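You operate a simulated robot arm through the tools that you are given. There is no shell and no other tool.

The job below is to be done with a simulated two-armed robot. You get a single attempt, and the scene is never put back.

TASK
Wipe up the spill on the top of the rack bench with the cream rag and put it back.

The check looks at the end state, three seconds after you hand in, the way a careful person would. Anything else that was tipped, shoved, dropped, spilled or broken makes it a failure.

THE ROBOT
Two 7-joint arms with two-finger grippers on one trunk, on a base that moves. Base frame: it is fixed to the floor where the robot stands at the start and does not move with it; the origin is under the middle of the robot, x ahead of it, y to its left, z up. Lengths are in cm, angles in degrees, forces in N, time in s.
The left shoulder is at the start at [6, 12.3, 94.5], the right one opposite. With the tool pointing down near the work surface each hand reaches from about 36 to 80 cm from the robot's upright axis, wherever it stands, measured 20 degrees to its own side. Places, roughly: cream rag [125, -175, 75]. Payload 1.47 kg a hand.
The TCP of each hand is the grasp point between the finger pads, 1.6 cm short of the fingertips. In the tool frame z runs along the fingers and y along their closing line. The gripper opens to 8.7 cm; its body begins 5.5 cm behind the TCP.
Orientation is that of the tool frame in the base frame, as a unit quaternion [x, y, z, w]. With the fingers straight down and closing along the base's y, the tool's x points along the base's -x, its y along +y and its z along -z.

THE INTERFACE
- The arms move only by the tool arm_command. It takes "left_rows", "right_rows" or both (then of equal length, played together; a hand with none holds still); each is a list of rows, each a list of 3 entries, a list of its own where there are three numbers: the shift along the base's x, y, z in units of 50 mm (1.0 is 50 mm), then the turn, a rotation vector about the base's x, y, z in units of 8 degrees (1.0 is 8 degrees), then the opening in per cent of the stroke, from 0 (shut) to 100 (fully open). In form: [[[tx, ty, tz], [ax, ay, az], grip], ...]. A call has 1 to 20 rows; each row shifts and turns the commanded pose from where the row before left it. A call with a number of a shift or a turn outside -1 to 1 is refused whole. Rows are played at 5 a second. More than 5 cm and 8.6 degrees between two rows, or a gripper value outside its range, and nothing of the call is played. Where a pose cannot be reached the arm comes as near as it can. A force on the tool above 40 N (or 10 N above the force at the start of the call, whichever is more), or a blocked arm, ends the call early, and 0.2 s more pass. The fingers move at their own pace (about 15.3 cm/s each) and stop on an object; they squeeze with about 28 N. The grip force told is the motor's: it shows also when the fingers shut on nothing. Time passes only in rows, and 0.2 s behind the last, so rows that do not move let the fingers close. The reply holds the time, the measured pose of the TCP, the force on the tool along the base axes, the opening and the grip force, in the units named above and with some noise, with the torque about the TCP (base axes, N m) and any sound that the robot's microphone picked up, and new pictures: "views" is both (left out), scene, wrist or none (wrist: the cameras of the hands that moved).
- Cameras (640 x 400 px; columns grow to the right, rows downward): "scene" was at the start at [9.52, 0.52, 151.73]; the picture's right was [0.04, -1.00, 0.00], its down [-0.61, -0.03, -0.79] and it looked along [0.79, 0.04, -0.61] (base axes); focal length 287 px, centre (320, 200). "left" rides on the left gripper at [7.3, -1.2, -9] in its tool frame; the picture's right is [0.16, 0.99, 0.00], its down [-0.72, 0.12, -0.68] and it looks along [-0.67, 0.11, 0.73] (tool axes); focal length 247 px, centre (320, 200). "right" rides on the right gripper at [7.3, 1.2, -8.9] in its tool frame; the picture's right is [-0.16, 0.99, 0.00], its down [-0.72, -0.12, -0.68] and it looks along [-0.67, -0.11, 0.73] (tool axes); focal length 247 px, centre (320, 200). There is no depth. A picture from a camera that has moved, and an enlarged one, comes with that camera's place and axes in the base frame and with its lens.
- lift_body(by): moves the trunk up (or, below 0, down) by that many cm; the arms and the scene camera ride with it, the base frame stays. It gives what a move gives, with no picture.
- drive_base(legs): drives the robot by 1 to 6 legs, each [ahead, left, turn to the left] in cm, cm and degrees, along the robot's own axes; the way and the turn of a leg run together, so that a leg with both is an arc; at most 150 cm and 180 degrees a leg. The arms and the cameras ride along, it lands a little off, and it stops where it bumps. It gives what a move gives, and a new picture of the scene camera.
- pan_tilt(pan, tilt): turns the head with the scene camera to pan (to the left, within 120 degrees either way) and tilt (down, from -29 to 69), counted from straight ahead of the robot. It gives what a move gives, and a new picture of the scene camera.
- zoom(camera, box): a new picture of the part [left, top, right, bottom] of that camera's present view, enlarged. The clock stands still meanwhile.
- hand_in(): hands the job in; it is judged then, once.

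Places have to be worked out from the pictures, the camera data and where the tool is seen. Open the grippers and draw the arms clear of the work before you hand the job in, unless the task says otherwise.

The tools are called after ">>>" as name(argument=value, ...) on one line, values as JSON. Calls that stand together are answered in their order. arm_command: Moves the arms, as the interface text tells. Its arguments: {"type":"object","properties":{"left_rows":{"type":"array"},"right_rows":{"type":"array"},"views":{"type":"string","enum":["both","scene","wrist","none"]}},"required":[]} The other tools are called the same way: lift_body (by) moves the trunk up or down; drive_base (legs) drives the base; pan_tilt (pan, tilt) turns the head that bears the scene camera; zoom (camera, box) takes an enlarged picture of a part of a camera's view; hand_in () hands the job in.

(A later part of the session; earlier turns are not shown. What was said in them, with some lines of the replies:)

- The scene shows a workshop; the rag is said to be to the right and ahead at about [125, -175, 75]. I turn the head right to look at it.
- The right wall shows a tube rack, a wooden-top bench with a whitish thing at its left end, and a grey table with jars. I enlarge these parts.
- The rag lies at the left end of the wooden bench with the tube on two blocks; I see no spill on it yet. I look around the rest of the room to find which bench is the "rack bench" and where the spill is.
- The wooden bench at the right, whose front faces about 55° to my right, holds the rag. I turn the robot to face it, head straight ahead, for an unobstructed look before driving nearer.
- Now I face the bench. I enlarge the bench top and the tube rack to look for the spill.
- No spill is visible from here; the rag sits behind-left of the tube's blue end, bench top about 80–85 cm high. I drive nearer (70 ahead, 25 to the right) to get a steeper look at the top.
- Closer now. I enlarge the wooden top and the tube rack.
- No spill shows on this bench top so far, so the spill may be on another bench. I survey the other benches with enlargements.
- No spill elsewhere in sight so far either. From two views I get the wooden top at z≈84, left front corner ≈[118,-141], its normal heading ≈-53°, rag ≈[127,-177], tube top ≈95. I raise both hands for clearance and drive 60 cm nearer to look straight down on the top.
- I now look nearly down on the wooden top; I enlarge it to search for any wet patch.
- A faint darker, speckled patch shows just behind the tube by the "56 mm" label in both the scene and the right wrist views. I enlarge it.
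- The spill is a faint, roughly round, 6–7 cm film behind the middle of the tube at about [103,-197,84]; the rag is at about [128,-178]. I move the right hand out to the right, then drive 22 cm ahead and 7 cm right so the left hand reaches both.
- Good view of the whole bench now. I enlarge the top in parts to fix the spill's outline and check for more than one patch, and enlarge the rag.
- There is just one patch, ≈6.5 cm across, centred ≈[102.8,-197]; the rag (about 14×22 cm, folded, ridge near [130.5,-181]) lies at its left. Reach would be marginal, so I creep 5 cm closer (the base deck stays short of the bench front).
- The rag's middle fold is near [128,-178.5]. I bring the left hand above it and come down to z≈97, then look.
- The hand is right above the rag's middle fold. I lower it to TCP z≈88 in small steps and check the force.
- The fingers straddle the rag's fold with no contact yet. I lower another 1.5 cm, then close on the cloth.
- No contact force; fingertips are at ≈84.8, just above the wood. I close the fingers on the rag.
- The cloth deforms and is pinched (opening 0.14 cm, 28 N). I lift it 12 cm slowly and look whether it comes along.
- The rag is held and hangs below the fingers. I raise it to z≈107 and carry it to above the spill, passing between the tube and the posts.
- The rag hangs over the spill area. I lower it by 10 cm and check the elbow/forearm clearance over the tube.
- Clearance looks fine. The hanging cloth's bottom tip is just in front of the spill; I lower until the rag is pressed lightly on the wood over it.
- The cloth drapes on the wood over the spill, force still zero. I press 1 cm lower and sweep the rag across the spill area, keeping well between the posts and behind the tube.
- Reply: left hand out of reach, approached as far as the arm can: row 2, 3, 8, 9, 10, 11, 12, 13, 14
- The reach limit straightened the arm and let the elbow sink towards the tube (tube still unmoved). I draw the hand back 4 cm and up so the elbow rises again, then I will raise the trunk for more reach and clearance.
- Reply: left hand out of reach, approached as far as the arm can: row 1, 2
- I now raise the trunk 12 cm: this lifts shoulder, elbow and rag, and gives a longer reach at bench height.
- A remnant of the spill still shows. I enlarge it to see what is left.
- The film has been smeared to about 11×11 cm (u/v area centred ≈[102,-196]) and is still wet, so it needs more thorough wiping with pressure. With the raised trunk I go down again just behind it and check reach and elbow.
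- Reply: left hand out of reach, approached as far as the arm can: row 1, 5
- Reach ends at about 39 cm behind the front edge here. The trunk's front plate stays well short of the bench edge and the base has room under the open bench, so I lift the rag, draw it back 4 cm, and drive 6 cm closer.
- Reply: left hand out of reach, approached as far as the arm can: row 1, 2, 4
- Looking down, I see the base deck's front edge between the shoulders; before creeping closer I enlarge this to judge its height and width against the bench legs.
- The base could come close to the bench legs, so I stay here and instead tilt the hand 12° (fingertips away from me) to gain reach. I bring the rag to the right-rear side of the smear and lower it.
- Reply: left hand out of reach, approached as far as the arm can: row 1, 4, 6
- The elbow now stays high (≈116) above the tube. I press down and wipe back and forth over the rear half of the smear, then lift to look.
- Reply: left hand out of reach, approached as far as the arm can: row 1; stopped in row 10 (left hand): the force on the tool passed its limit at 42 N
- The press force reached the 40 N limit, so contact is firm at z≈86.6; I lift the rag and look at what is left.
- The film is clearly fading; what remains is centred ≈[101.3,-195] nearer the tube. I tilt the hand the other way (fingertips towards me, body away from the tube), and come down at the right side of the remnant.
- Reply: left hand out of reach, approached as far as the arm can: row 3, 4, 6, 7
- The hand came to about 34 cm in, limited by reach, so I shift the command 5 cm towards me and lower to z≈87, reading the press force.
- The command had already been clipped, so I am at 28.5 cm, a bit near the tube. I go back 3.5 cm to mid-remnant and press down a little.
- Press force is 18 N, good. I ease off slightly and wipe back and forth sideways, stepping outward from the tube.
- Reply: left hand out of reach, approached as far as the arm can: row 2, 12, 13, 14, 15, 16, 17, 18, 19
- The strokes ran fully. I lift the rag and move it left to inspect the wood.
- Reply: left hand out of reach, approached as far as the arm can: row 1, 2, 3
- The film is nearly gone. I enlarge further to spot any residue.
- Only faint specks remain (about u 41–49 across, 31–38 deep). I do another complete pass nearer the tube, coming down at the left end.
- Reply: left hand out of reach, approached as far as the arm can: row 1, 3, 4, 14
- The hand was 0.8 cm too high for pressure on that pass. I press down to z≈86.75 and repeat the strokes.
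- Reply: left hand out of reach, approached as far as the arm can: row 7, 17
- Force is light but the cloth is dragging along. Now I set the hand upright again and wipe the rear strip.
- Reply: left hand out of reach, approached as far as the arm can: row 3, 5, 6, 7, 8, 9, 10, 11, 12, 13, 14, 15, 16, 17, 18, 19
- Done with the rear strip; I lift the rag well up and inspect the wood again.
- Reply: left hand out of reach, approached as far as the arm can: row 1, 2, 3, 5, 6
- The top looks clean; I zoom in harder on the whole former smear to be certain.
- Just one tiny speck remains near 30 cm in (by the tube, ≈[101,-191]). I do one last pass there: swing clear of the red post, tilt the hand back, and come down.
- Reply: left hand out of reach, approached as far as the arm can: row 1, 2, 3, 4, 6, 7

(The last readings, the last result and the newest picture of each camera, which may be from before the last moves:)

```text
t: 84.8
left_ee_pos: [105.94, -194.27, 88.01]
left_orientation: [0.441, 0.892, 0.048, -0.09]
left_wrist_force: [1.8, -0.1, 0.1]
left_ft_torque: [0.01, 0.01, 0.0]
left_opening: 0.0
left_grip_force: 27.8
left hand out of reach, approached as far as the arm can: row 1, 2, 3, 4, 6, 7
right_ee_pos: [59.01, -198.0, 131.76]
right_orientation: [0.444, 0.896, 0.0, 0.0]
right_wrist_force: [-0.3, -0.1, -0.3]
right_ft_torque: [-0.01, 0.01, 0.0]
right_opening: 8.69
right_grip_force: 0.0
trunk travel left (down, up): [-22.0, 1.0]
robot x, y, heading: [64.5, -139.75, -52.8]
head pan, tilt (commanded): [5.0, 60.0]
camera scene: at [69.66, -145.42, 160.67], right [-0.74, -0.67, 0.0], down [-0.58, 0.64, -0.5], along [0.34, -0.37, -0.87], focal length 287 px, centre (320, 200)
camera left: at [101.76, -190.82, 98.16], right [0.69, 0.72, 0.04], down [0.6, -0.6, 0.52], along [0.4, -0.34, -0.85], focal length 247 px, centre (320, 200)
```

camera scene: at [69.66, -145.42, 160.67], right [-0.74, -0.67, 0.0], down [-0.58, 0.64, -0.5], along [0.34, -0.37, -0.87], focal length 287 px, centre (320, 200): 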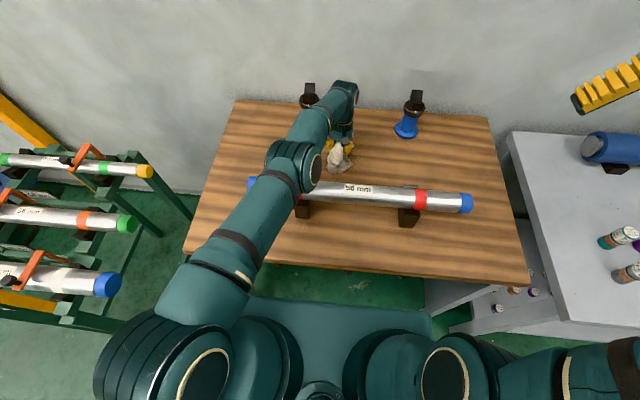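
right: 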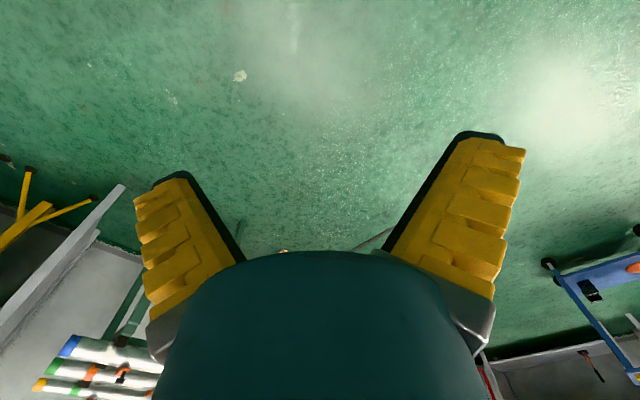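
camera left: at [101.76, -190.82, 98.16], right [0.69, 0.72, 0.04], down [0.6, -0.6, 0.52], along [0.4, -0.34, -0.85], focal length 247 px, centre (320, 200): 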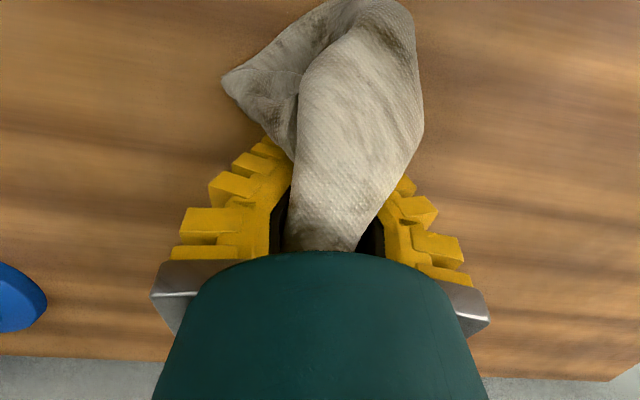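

Now I slide to 30 cm, press, and sweep three strokes across.

>>> arm_command(left_rows=[[[-0.302, 0.399, 0], [0, 0, 0], 0], [[-0.302, 0.399, 0], [0, 0, 0], 0], [[0, 0, -0.25], [0, 0, 0], 0], [[-0.319, -0.242, 0], [0, 0, 0], 0], [[-0.319, -0.242, 0], [0, 0, 0], 0], [[-0.319, -0.242, 0], [0, 0, 0], 0], [[-0.319, -0.242, 0], [0, 0, 0], 0], [[0.182, -0.239, 0], [0, 0, 0], 0], [[0.319, 0.242, 0], [0, 0, 0], 0], [[0.319, 0.242, 0], [0, 0, 0], 0], [[0.319, 0.242, 0], [0, 0, 0], 0], [[0.319, 0.242, 0], [0, 0, 0], 0], [[0.182, -0.239, 0], [0, 0, 0], 0], [[-0.319, -0.242, 0], [0, 0, 0], 0], [[-0.319, -0.242, 0], [0, 0, 0], 0], [[-0.319, -0.242, 0], [0, 0, 0], 0], [[-0.319, -0.242, 0], [0, 0, 0], 0], [[0, 0, 0], [0, 0, 0], 0]], views="wrist")

>>> arm_command(left_rows=[[[0.05, -0.07, 0.4], [0, 0, 0], 0], [[0.05, -0.07, 0.9], [0, 0, 0], 0], [[0, 0, 0.9], [0, 0, 0], 0], [[0, 0, 0.9], [0, 0, 0], 0], [[0, 0, 0], [0, 0, 0], 0]], views="scene")

>>> zoom(camera="scene", box=[312, 136, 408, 196])

>>> zoom(camera="right", box=[440, 60, 536, 120])

```text
t: 88.6
left_ee_pos: [98.19, -196.45, 86.88]
left_orientation: [0.441, 0.892, 0.047, -0.09]
left_wrist_force: [-0.2, 0.2, 2.3]
left_ft_torque: [-0.02, -0.01, -0.04]
left_opening: 0.0
left_grip_force: 28.2
left hand out of reach, approached as far as the arm can: row 16, 17
right_ee_pos: [58.93, -198.1, 131.67]
right_orientation: [0.444, 0.896, 0.0, -0.001]
right_wrist_force: [-0.6, -0.4, 0.1]
right_ft_torque: [0.0, -0.02, 0.01]
right_opening: 8.68
right_grip_force: 0.1
trunk travel left (down, up): [-22.0, 1.0]
robot x, y, heading: [64.56, -139.81, -52.7]
head pan, tilt (commanded): [5.0, 60.0]
camera left: at [94.09, -192.9, 97.05], right [0.69, 0.72, 0.04], down [0.6, -0.6, 0.52], along [0.4, -0.34, -0.85], focal length 247 px, centre (320, 200)
```

left: 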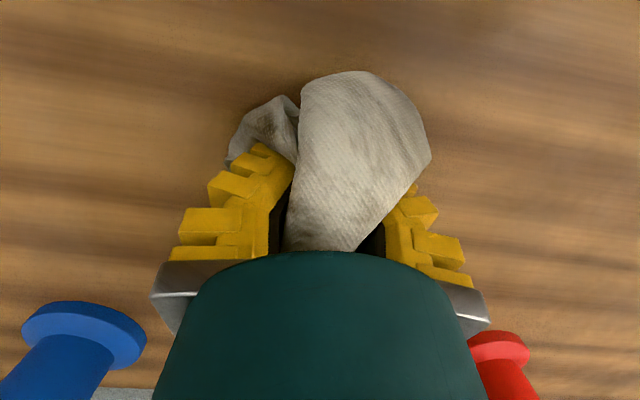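

```text
t: 89.8
left_ee_pos: [99.02, -198.13, 102.28]
left_orientation: [0.441, 0.892, 0.047, -0.09]
left_wrist_force: [0.4, 0.2, -0.3]
left_ft_torque: [0.01, -0.01, -0.01]
left_opening: 0.01
left_grip_force: 27.5
left hand out of reach, approached as far as the arm can: row 2, 3
right_ee_pos: [59.1, -198.26, 131.76]
right_orientation: [0.443, 0.896, 0.0, -0.002]
right_wrist_force: [0.4, -0.9, -0.7]
right_ft_torque: [0.02, 0.01, -0.01]
right_opening: 8.69
right_grip_force: 0.1
trunk travel left (down, up): [-22.0, 1.0]
robot x, y, heading: [64.88, -139.61, -52.7]
head pan, tilt (commanded): [5.0, 60.0]
camera scene: at [69.69, -145.46, 160.66], right [-0.74, -0.67, 0.0], down [-0.58, 0.64, -0.5], along [0.34, -0.37, -0.87], focal length 287 px, centre (320, 200)
```

scene: 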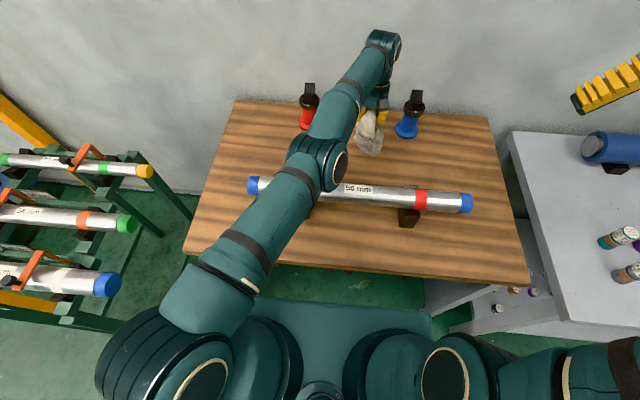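

```text
6.67 times, centred on (360, 166) of scene
camera zoom: at [69.69, -145.46, 160.66], right [-0.74, -0.67, 0.0], down [-0.58, 0.64, -0.5], along [0.34, -0.37, -0.87], focal length 1912 px, centre (53, 427)
```

zoom: 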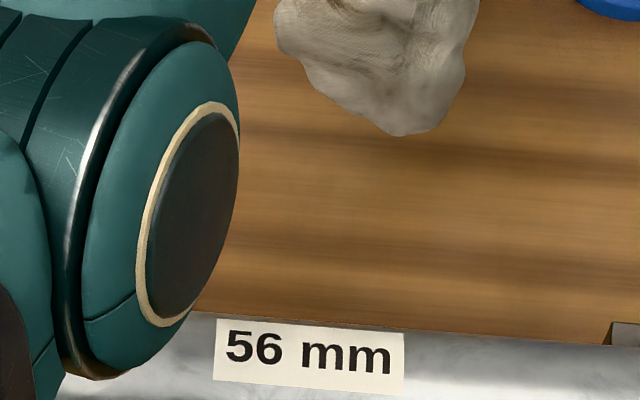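

```text
6.67 times, centred on (488, 90) of right
camera zoom: at [55.7, -191.72, 140.73], right [0.88, 0.47, 0.0], down [0.35, -0.65, 0.68], along [0.32, -0.6, -0.73], focal length 1646 px, centre (-800, 933)
```

zoom: 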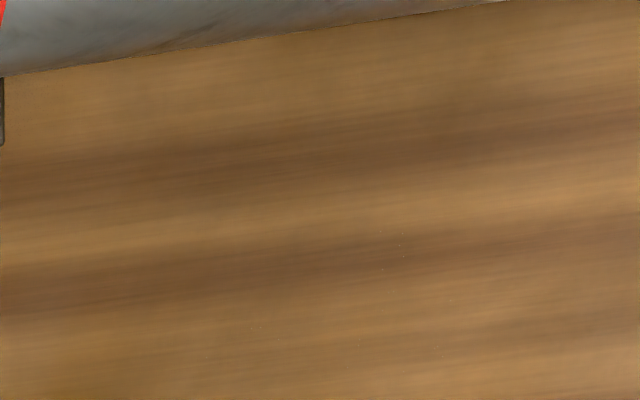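

The wood is clean now. I raise the rag, set the hand upright and carry it back to its first place (grasp point [127.8,-178.5]).

>>> arm_command(left_rows=[[[0, 0, 0.5], [-0.598, -0.454, 0], 0], [[0, 0, 0.5], [-0.598, -0.454, 0], 0], [[0.72, 0.49, 0], [0, 0, 0], 0], [[0.72, 0.49, 0], [0, 0, 0], 0], [[0.72, 0.49, 0], [0, 0, 0], 0], [[0.72, 0.49, 0], [0, 0, 0], 0], [[0.72, 0.49, 0], [0, 0, 0], 0], [[0.72, 0.49, 0], [0, 0, 0], 0], [[0.72, 0.49, 0], [0, 0, 0], 0], [[0.72, 0.49, 0], [0, 0, 0], 0], [[0, 0, 0], [0, 0, 0], 0], [[0, 0, 0], [0, 0, 0], 0]], views="both")

```text
t: 92.4
left_ee_pos: [129.81, -185.65, 107.71]
left_orientation: [0.443, 0.896, 0.001, 0.003]
left_wrist_force: [0.1, -0.5, -0.3]
left_ft_torque: [0.0, 0.0, -0.03]
left_opening: 0.02
left_grip_force: 27.8
left hand out of reach, approached as far as the arm can: row 1, 2, 3, 4, 5, 6, 7, 10
right_ee_pos: [59.01, -198.14, 131.75]
right_orientation: [0.444, 0.896, 0.001, -0.001]
right_wrist_force: [-0.1, 0.3, 0.5]
right_ft_torque: [0.0, -0.03, 0.02]
right_opening: 8.68
right_grip_force: 0.1
trunk travel left (down, up): [-22.0, 1.0]
robot x, y, heading: [64.4, -139.97, -52.8]
head pan, tilt (commanded): [5.0, 60.0]
camera scene: at [69.69, -145.34, 160.67], right [-0.74, -0.67, 0.0], down [-0.58, 0.64, -0.5], along [0.34, -0.37, -0.87], focal length 287 px, centre (320, 200)
camera left: at [124.45, -180.53, 116.69], right [0.69, 0.73, 0.0], down [0.53, -0.5, 0.68], along [0.5, -0.47, -0.73], focal length 247 px, centre (320, 200)
```

scene: 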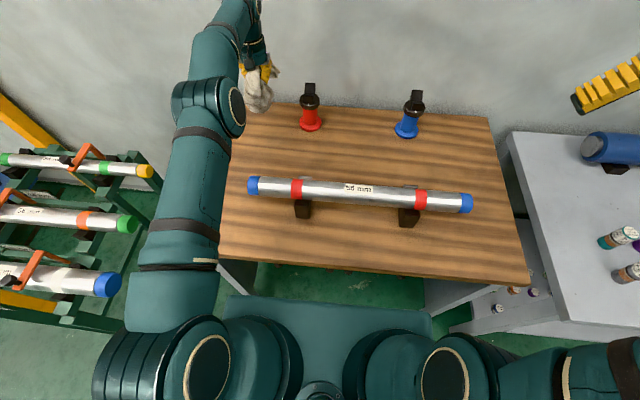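
left: 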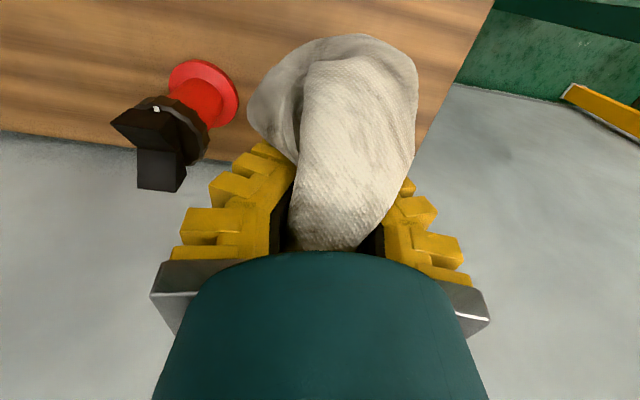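

I drifted 7 cm deeper than wanted; the bench is now unobstructed, so I take a close look at the wiped area while correcting the position.

>>> zoom(camera="scene", box=[310, 110, 420, 180])

>>> arm_command(left_rows=[[[-0.197, 0.718, 0], [0, 0, 0], 0], [[-0.197, 0.718, 0], [0, 0, 0], 0], [[0, 0, -0.8], [0, 0, 0], 0], [[0, 0, -0.8], [0, 0, 0], 0], [[0, 0, 0], [0, 0, 0], 0]], views="both")

```text
5.71 times, centred on (365, 145) of scene
camera zoom: at [69.69, -145.34, 160.67], right [-0.74, -0.67, 0.0], down [-0.58, 0.64, -0.5], along [0.34, -0.37, -0.87], focal length 1639 px, centre (63, 514)
```

zoom: 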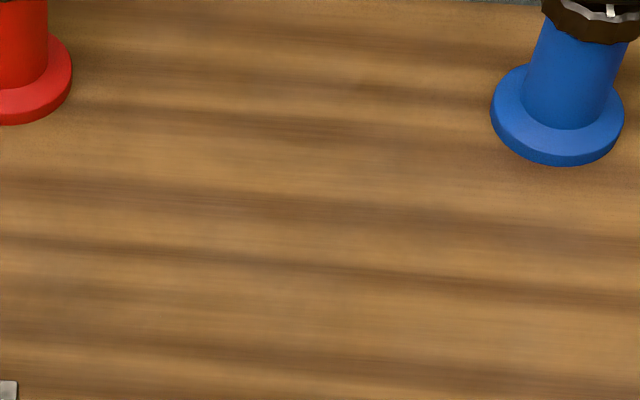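

```text
t: 93.6
left_ee_pos: [127.59, -178.54, 99.72]
left_orientation: [0.442, 0.897, 0.0, 0.004]
left_wrist_force: [-0.1, -0.5, -1.0]
left_ft_torque: [-0.02, 0.02, -0.02]
left_opening: 0.01
left_grip_force: 27.6
right_ee_pos: [58.92, -198.19, 131.78]
right_orientation: [0.443, 0.896, 0.001, -0.002]
right_wrist_force: [-0.2, -0.1, 0.1]
right_ft_torque: [0.01, -0.02, 0.02]
right_opening: 8.7
right_grip_force: 0.0
trunk travel left (down, up): [-22.0, 1.0]
robot x, y, heading: [64.57, -139.68, -52.6]
head pan, tilt (commanded): [5.0, 60.0]
camera scene: at [69.63, -145.4, 160.67], right [-0.74, -0.67, 0.0], down [-0.58, 0.64, -0.5], along [0.34, -0.37, -0.87], focal length 287 px, centre (320, 200)
camera left: at [122.3, -173.39, 108.5], right [0.69, 0.73, 0.0], down [0.53, -0.5, 0.69], along [0.5, -0.47, -0.73], focal length 247 px, centre (320, 200)
```

scene: 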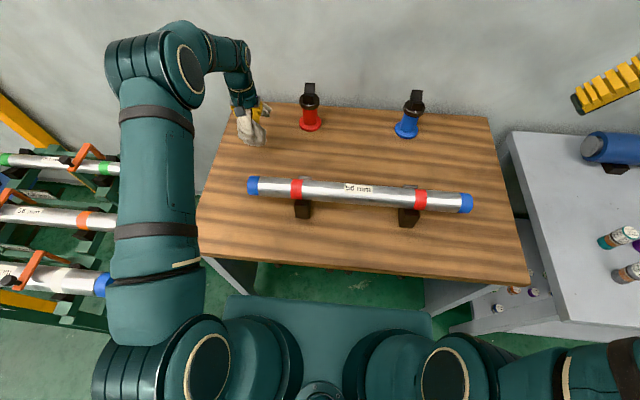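
left: 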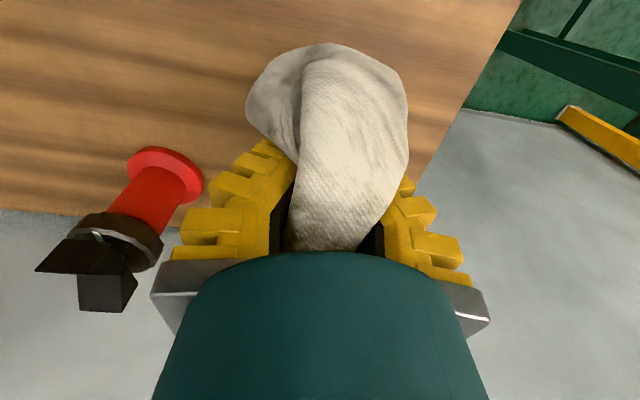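

The rag is back above its place, and the wiped wood shows clean. I lower it to the bench.

>>> arm_command(left_rows=[[[0, 0, -0.8], [0, 0, 0], 0], [[0, 0, -0.8], [0, 0, 0], 0], [[0, 0, -0.8], [0, 0, 0], 0], [[0, 0, -0.1], [0, 0, 0], 0], [[0, 0, 0], [0, 0, 0], 0]], views="both")

```text
t: 94.8
left_ee_pos: [127.79, -178.67, 87.12]
left_orientation: [0.442, 0.897, 0.001, 0.003]
left_wrist_force: [0.3, 0.7, 0.2]
left_ft_torque: [0.02, -0.02, -0.02]
left_opening: 0.0
left_grip_force: 28.5
right_ee_pos: [59.05, -198.11, 131.71]
right_orientation: [0.444, 0.896, 0.001, -0.001]
right_wrist_force: [0.6, -0.6, -0.1]
right_ft_torque: [-0.02, 0.02, -0.02]
right_opening: 8.71
right_grip_force: 0.0
trunk travel left (down, up): [-22.0, 1.0]
robot x, y, heading: [64.83, -139.42, -52.7]
head pan, tilt (commanded): [5.0, 60.0]
camera scene: at [69.68, -145.42, 160.67], right [-0.74, -0.67, 0.0], down [-0.58, 0.64, -0.5], along [0.34, -0.37, -0.87], focal length 287 px, centre (320, 200)
camera left: at [122.61, -173.57, 96.01], right [0.69, 0.73, 0.0], down [0.53, -0.5, 0.68], along [0.5, -0.47, -0.73], focal length 247 px, centre (320, 200)
```

scene: 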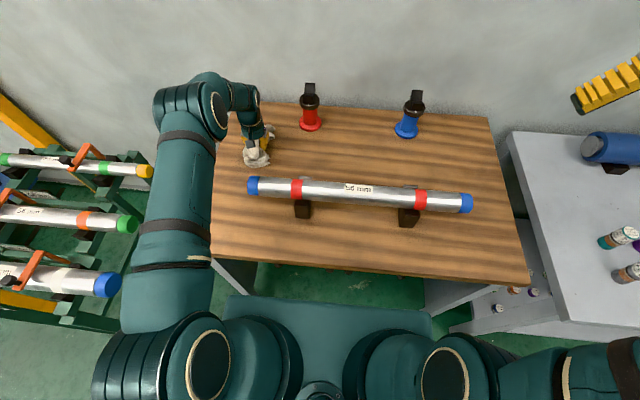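
left: 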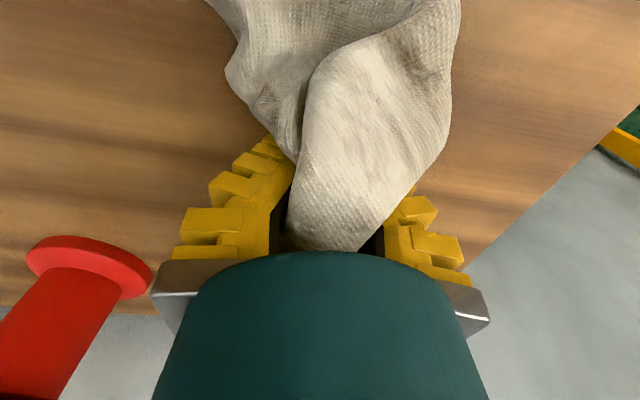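

The rag rests on the bench at its old place with no load. I open the fingers and then rise slowly.

>>> arm_command(left_rows=[[[0, 0, 0], [0, 0, 0], 30], [[0, 0, 0], [0, 0, 0], 70], [[0, 0, 0], [0, 0, 0], 100], [[0, 0, 0], [0, 0, 0], 100], [[0, 0, 0.2], [0, 0, 0], 100], [[0, 0, 0.4], [0, 0, 0], 100], [[0, 0, 0.7], [0, 0, 0], 100], [[0, 0, 0], [0, 0, 0], 100]], views="both")

```text
t: 96.6
left_ee_pos: [127.93, -178.42, 93.87]
left_orientation: [0.442, 0.897, 0.001, 0.003]
left_wrist_force: [0.1, 0.8, 0.1]
left_ft_torque: [0.0, 0.01, -0.04]
left_opening: 8.71
left_grip_force: 0.1
right_ee_pos: [59.18, -198.23, 131.68]
right_orientation: [0.444, 0.896, 0.0, 0.0]
right_wrist_force: [-0.2, 0.1, 0.1]
right_ft_torque: [-0.02, 0.02, 0.01]
right_opening: 8.71
right_grip_force: 0.0
trunk travel left (down, up): [-22.0, 1.0]
robot x, y, heading: [64.93, -139.47, -52.5]
head pan, tilt (commanded): [5.0, 60.0]
camera scene: at [69.71, -145.45, 160.66], right [-0.74, -0.67, 0.0], down [-0.58, 0.64, -0.5], along [0.34, -0.37, -0.87], focal length 287 px, centre (320, 200)
camera left: at [122.63, -173.41, 102.79], right [0.69, 0.73, 0.0], down [0.53, -0.5, 0.68], along [0.5, -0.47, -0.73], focal length 247 px, centre (320, 200)
```

scene: 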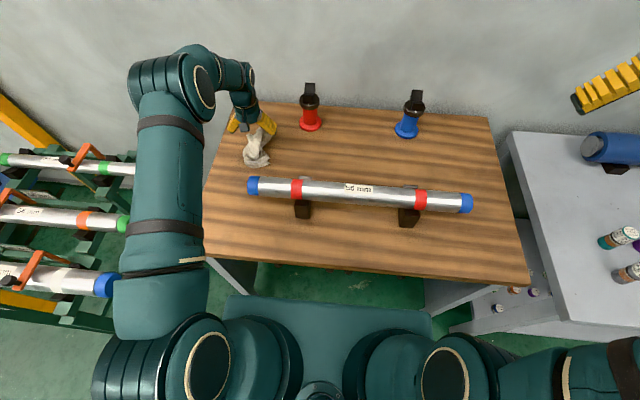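
left: 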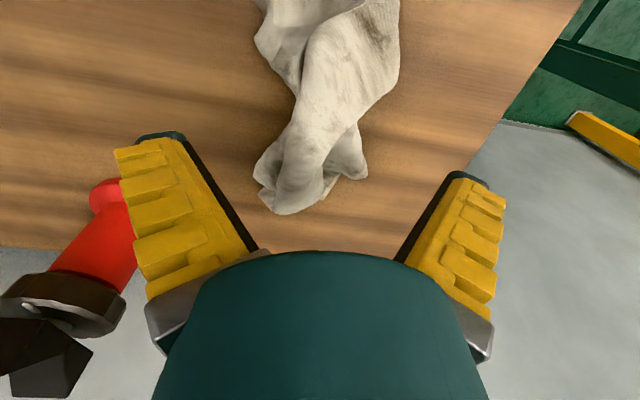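

The rag is released and lies free in its old spot. I raise the hand well above everything and draw it back.

>>> arm_command(left_rows=[[[0, 0, 0.9], [0, 0, 0], 100], [[0, 0, 0.9], [0, 0, 0], 100], [[0, 0, 0.9], [0, 0, 0], 100], [[0, 0, 0.9], [0, 0, 0], 100], [[0, 0, 0.9], [0, 0, 0], 100], [[-0.484, 0.638, 0], [0, 0, 0], 100], [[-0.484, 0.638, 0], [0, 0, 0], 100], [[-0.484, 0.638, 0], [0, 0, 0], 100], [[-0.484, 0.638, 0], [0, 0, 0], 100], [[-0.484, 0.638, 0], [0, 0, 0], 100], [[0, 0, 0], [0, 0, 0], 100]], views="both")

>>> zoom(camera="scene", box=[200, 80, 424, 220])

```text
t: 99.0
left_ee_pos: [115.76, -162.7, 116.11]
left_orientation: [0.443, 0.896, 0.001, 0.003]
left_wrist_force: [1.0, -0.3, -0.9]
left_ft_torque: [0.02, -0.03, 0.0]
left_opening: 8.71
left_grip_force: 0.0
right_ee_pos: [59.05, -198.15, 131.65]
right_orientation: [0.444, 0.896, 0.0, -0.001]
right_wrist_force: [-0.7, -0.6, 0.6]
right_ft_torque: [0.02, -0.01, -0.01]
right_opening: 8.73
right_grip_force: 0.1
trunk travel left (down, up): [-22.0, 1.0]
robot x, y, heading: [64.92, -140.15, -52.5]
head pan, tilt (commanded): [5.0, 60.0]
camera scene: at [69.72, -145.52, 160.66], right [-0.74, -0.67, 0.0], down [-0.58, 0.64, -0.5], along [0.34, -0.37, -0.87], focal length 287 px, centre (320, 200)
camera left: at [110.53, -157.53, 124.97], right [0.69, 0.73, 0.0], down [0.53, -0.5, 0.68], along [0.5, -0.47, -0.73], focal length 247 px, centre (320, 200)
```

scene: 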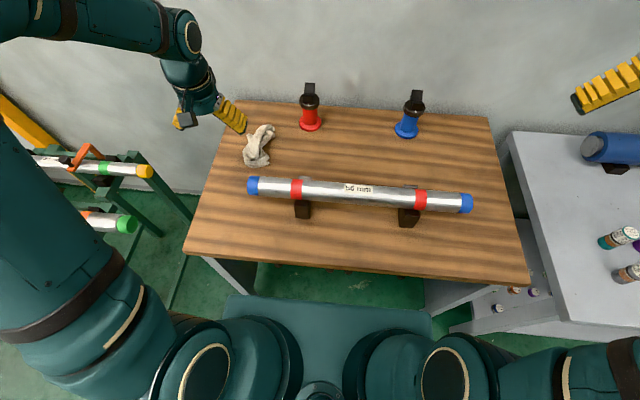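
left: 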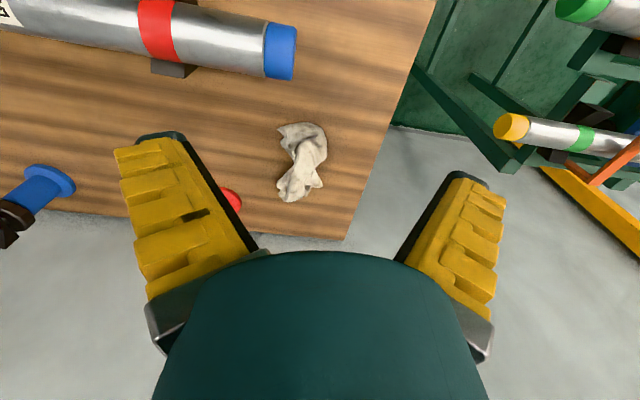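

```text
2.86 times, centred on (312, 150) of scene
camera zoom: at [69.72, -145.52, 160.66], right [-0.74, -0.67, 0.0], down [-0.58, 0.64, -0.5], along [0.34, -0.37, -0.87], focal length 820 px, centre (343, 343)
```

zoom: 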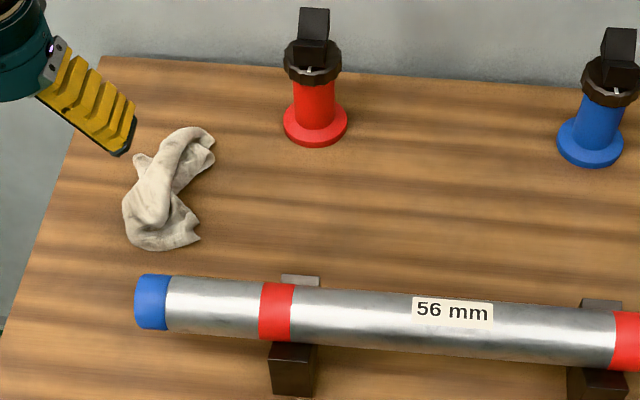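

The rag lies at ≈[127.7,-178], as before, and the tube and posts stand unmoved. I zoom once more on the wiped part, then back the robot straight away from the bench.

>>> zoom(camera="scene", box=[280, 110, 440, 210])

>>> drive_base(legs=[[-45, 0, 0]])

>>> pan_tilt(pan=0, tilt=48)

>>> zoom(camera="scene", box=[200, 60, 440, 210])

```text
4.00 times, centred on (360, 160) of scene
camera zoom: at [69.72, -145.52, 160.66], right [-0.74, -0.67, 0.0], down [-0.58, 0.64, -0.5], along [0.34, -0.37, -0.87], focal length 1147 px, centre (160, 360)
```

zoom: 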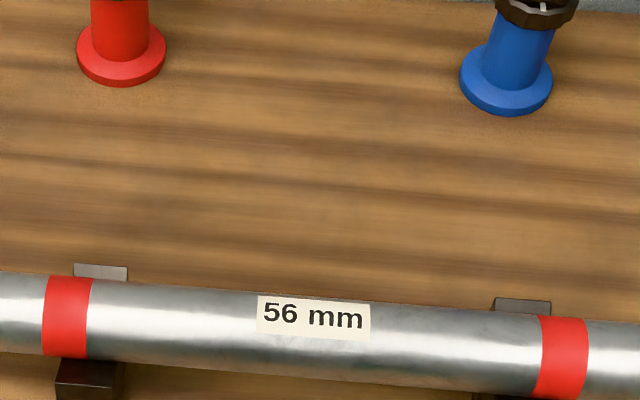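

```text
t: 101.8
left_ee_pos: [88.61, -126.7, 116.14]
left_orientation: [0.441, 0.898, 0.001, 0.004]
left_wrist_force: [0.1, -0.6, -0.1]
left_ft_torque: [0.0, 0.03, -0.03]
left_opening: 8.71
left_grip_force: 0.1
right_ee_pos: [31.86, -162.44, 131.8]
right_orientation: [0.441, 0.897, 0.0, 0.0]
right_wrist_force: [-0.5, 0.2, -0.5]
right_ft_torque: [-0.04, 0.01, -0.05]
right_opening: 8.7
right_grip_force: 0.0
trunk travel left (down, up): [-22.0, 1.0]
robot x, y, heading: [37.64, -104.12, -52.9]
head pan, tilt (commanded): [5.0, 60.0]
camera scene: at [42.36, -109.66, 160.67], right [-0.74, -0.68, 0.0], down [-0.59, 0.64, -0.5], along [0.34, -0.37, -0.87], focal length 287 px, centre (320, 200)
```

scene: 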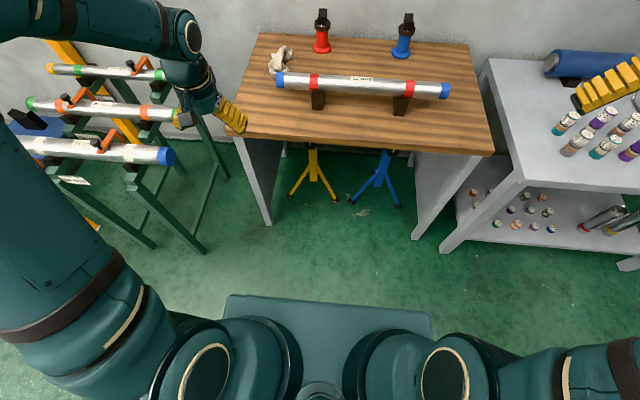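

```text
t: 102.5
left_ee_pos: [88.57, -126.71, 116.2]
left_orientation: [0.441, 0.898, 0.0, 0.003]
left_wrist_force: [-0.8, -0.4, 0.6]
left_ft_torque: [-0.01, 0.0, -0.03]
left_opening: 8.71
left_grip_force: 0.2
right_ee_pos: [31.87, -162.49, 131.53]
right_orientation: [0.442, 0.897, 0.001, -0.001]
right_wrist_force: [-0.3, -0.1, 0.5]
right_ft_torque: [-0.02, 0.0, -0.01]
right_opening: 8.7
right_grip_force: 0.1
trunk travel left (down, up): [-22.0, 1.0]
robot x, y, heading: [37.62, -104.09, -52.6]
head pan, tilt (commanded): [0.0, 48.0]
camera scene: at [42.71, -111.06, 162.19], right [-0.79, -0.61, 0.0], down [-0.45, 0.59, -0.67], along [0.41, -0.53, -0.74], focal length 287 px, centre (320, 200)
```

scene: 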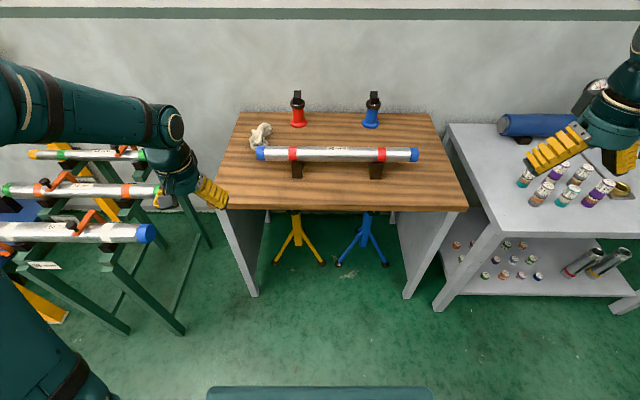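

```text
2.67 times, centred on (320, 135) of scene
camera zoom: at [42.71, -111.06, 162.19], right [-0.79, -0.61, 0.0], down [-0.45, 0.59, -0.67], along [0.41, -0.53, -0.74], focal length 765 px, centre (320, 373)
```

zoom: 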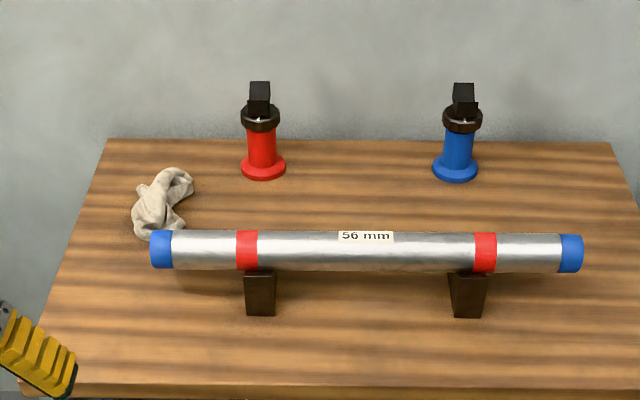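

The bench top is clean, the rag lies back in its place, tube, posts, rack and jars stand as before, both grippers are open and clear of the bench. I hand the job in.

>>> hand_in()

```text
The job is handed in.
```

I wiped up the spill and put the cream rag back where it was, and I've handed the job in. I don't have the check's verdict.

- **Which bench:** I took the "rack bench" to be the wooden-top bench where the rag lay. It had the only spill I could find in the room: a faint, roughly round film about 6.5 cm across, behind the tube marked "56 mm".
- **The wiping:** the first strokes smeared the film to about 11 cm. Several more passes removed it. In the last close-ups before I let go of the rag the wood looked clean, apart from a few tiny specks I could barely make out.
- **The rag:** it lies within about 1–2 cm of its original spot, but more bunched up than before.
- **The surroundings:** in the final pictures the tube, the red and blue posts, the tube rack and the jars look undisturbed. One stroke pressed hard enough (42 N) to trip the force limit and stop, but nothing moved.

Both grippers are open, and the robot is backed about 45 cm away from the bench.
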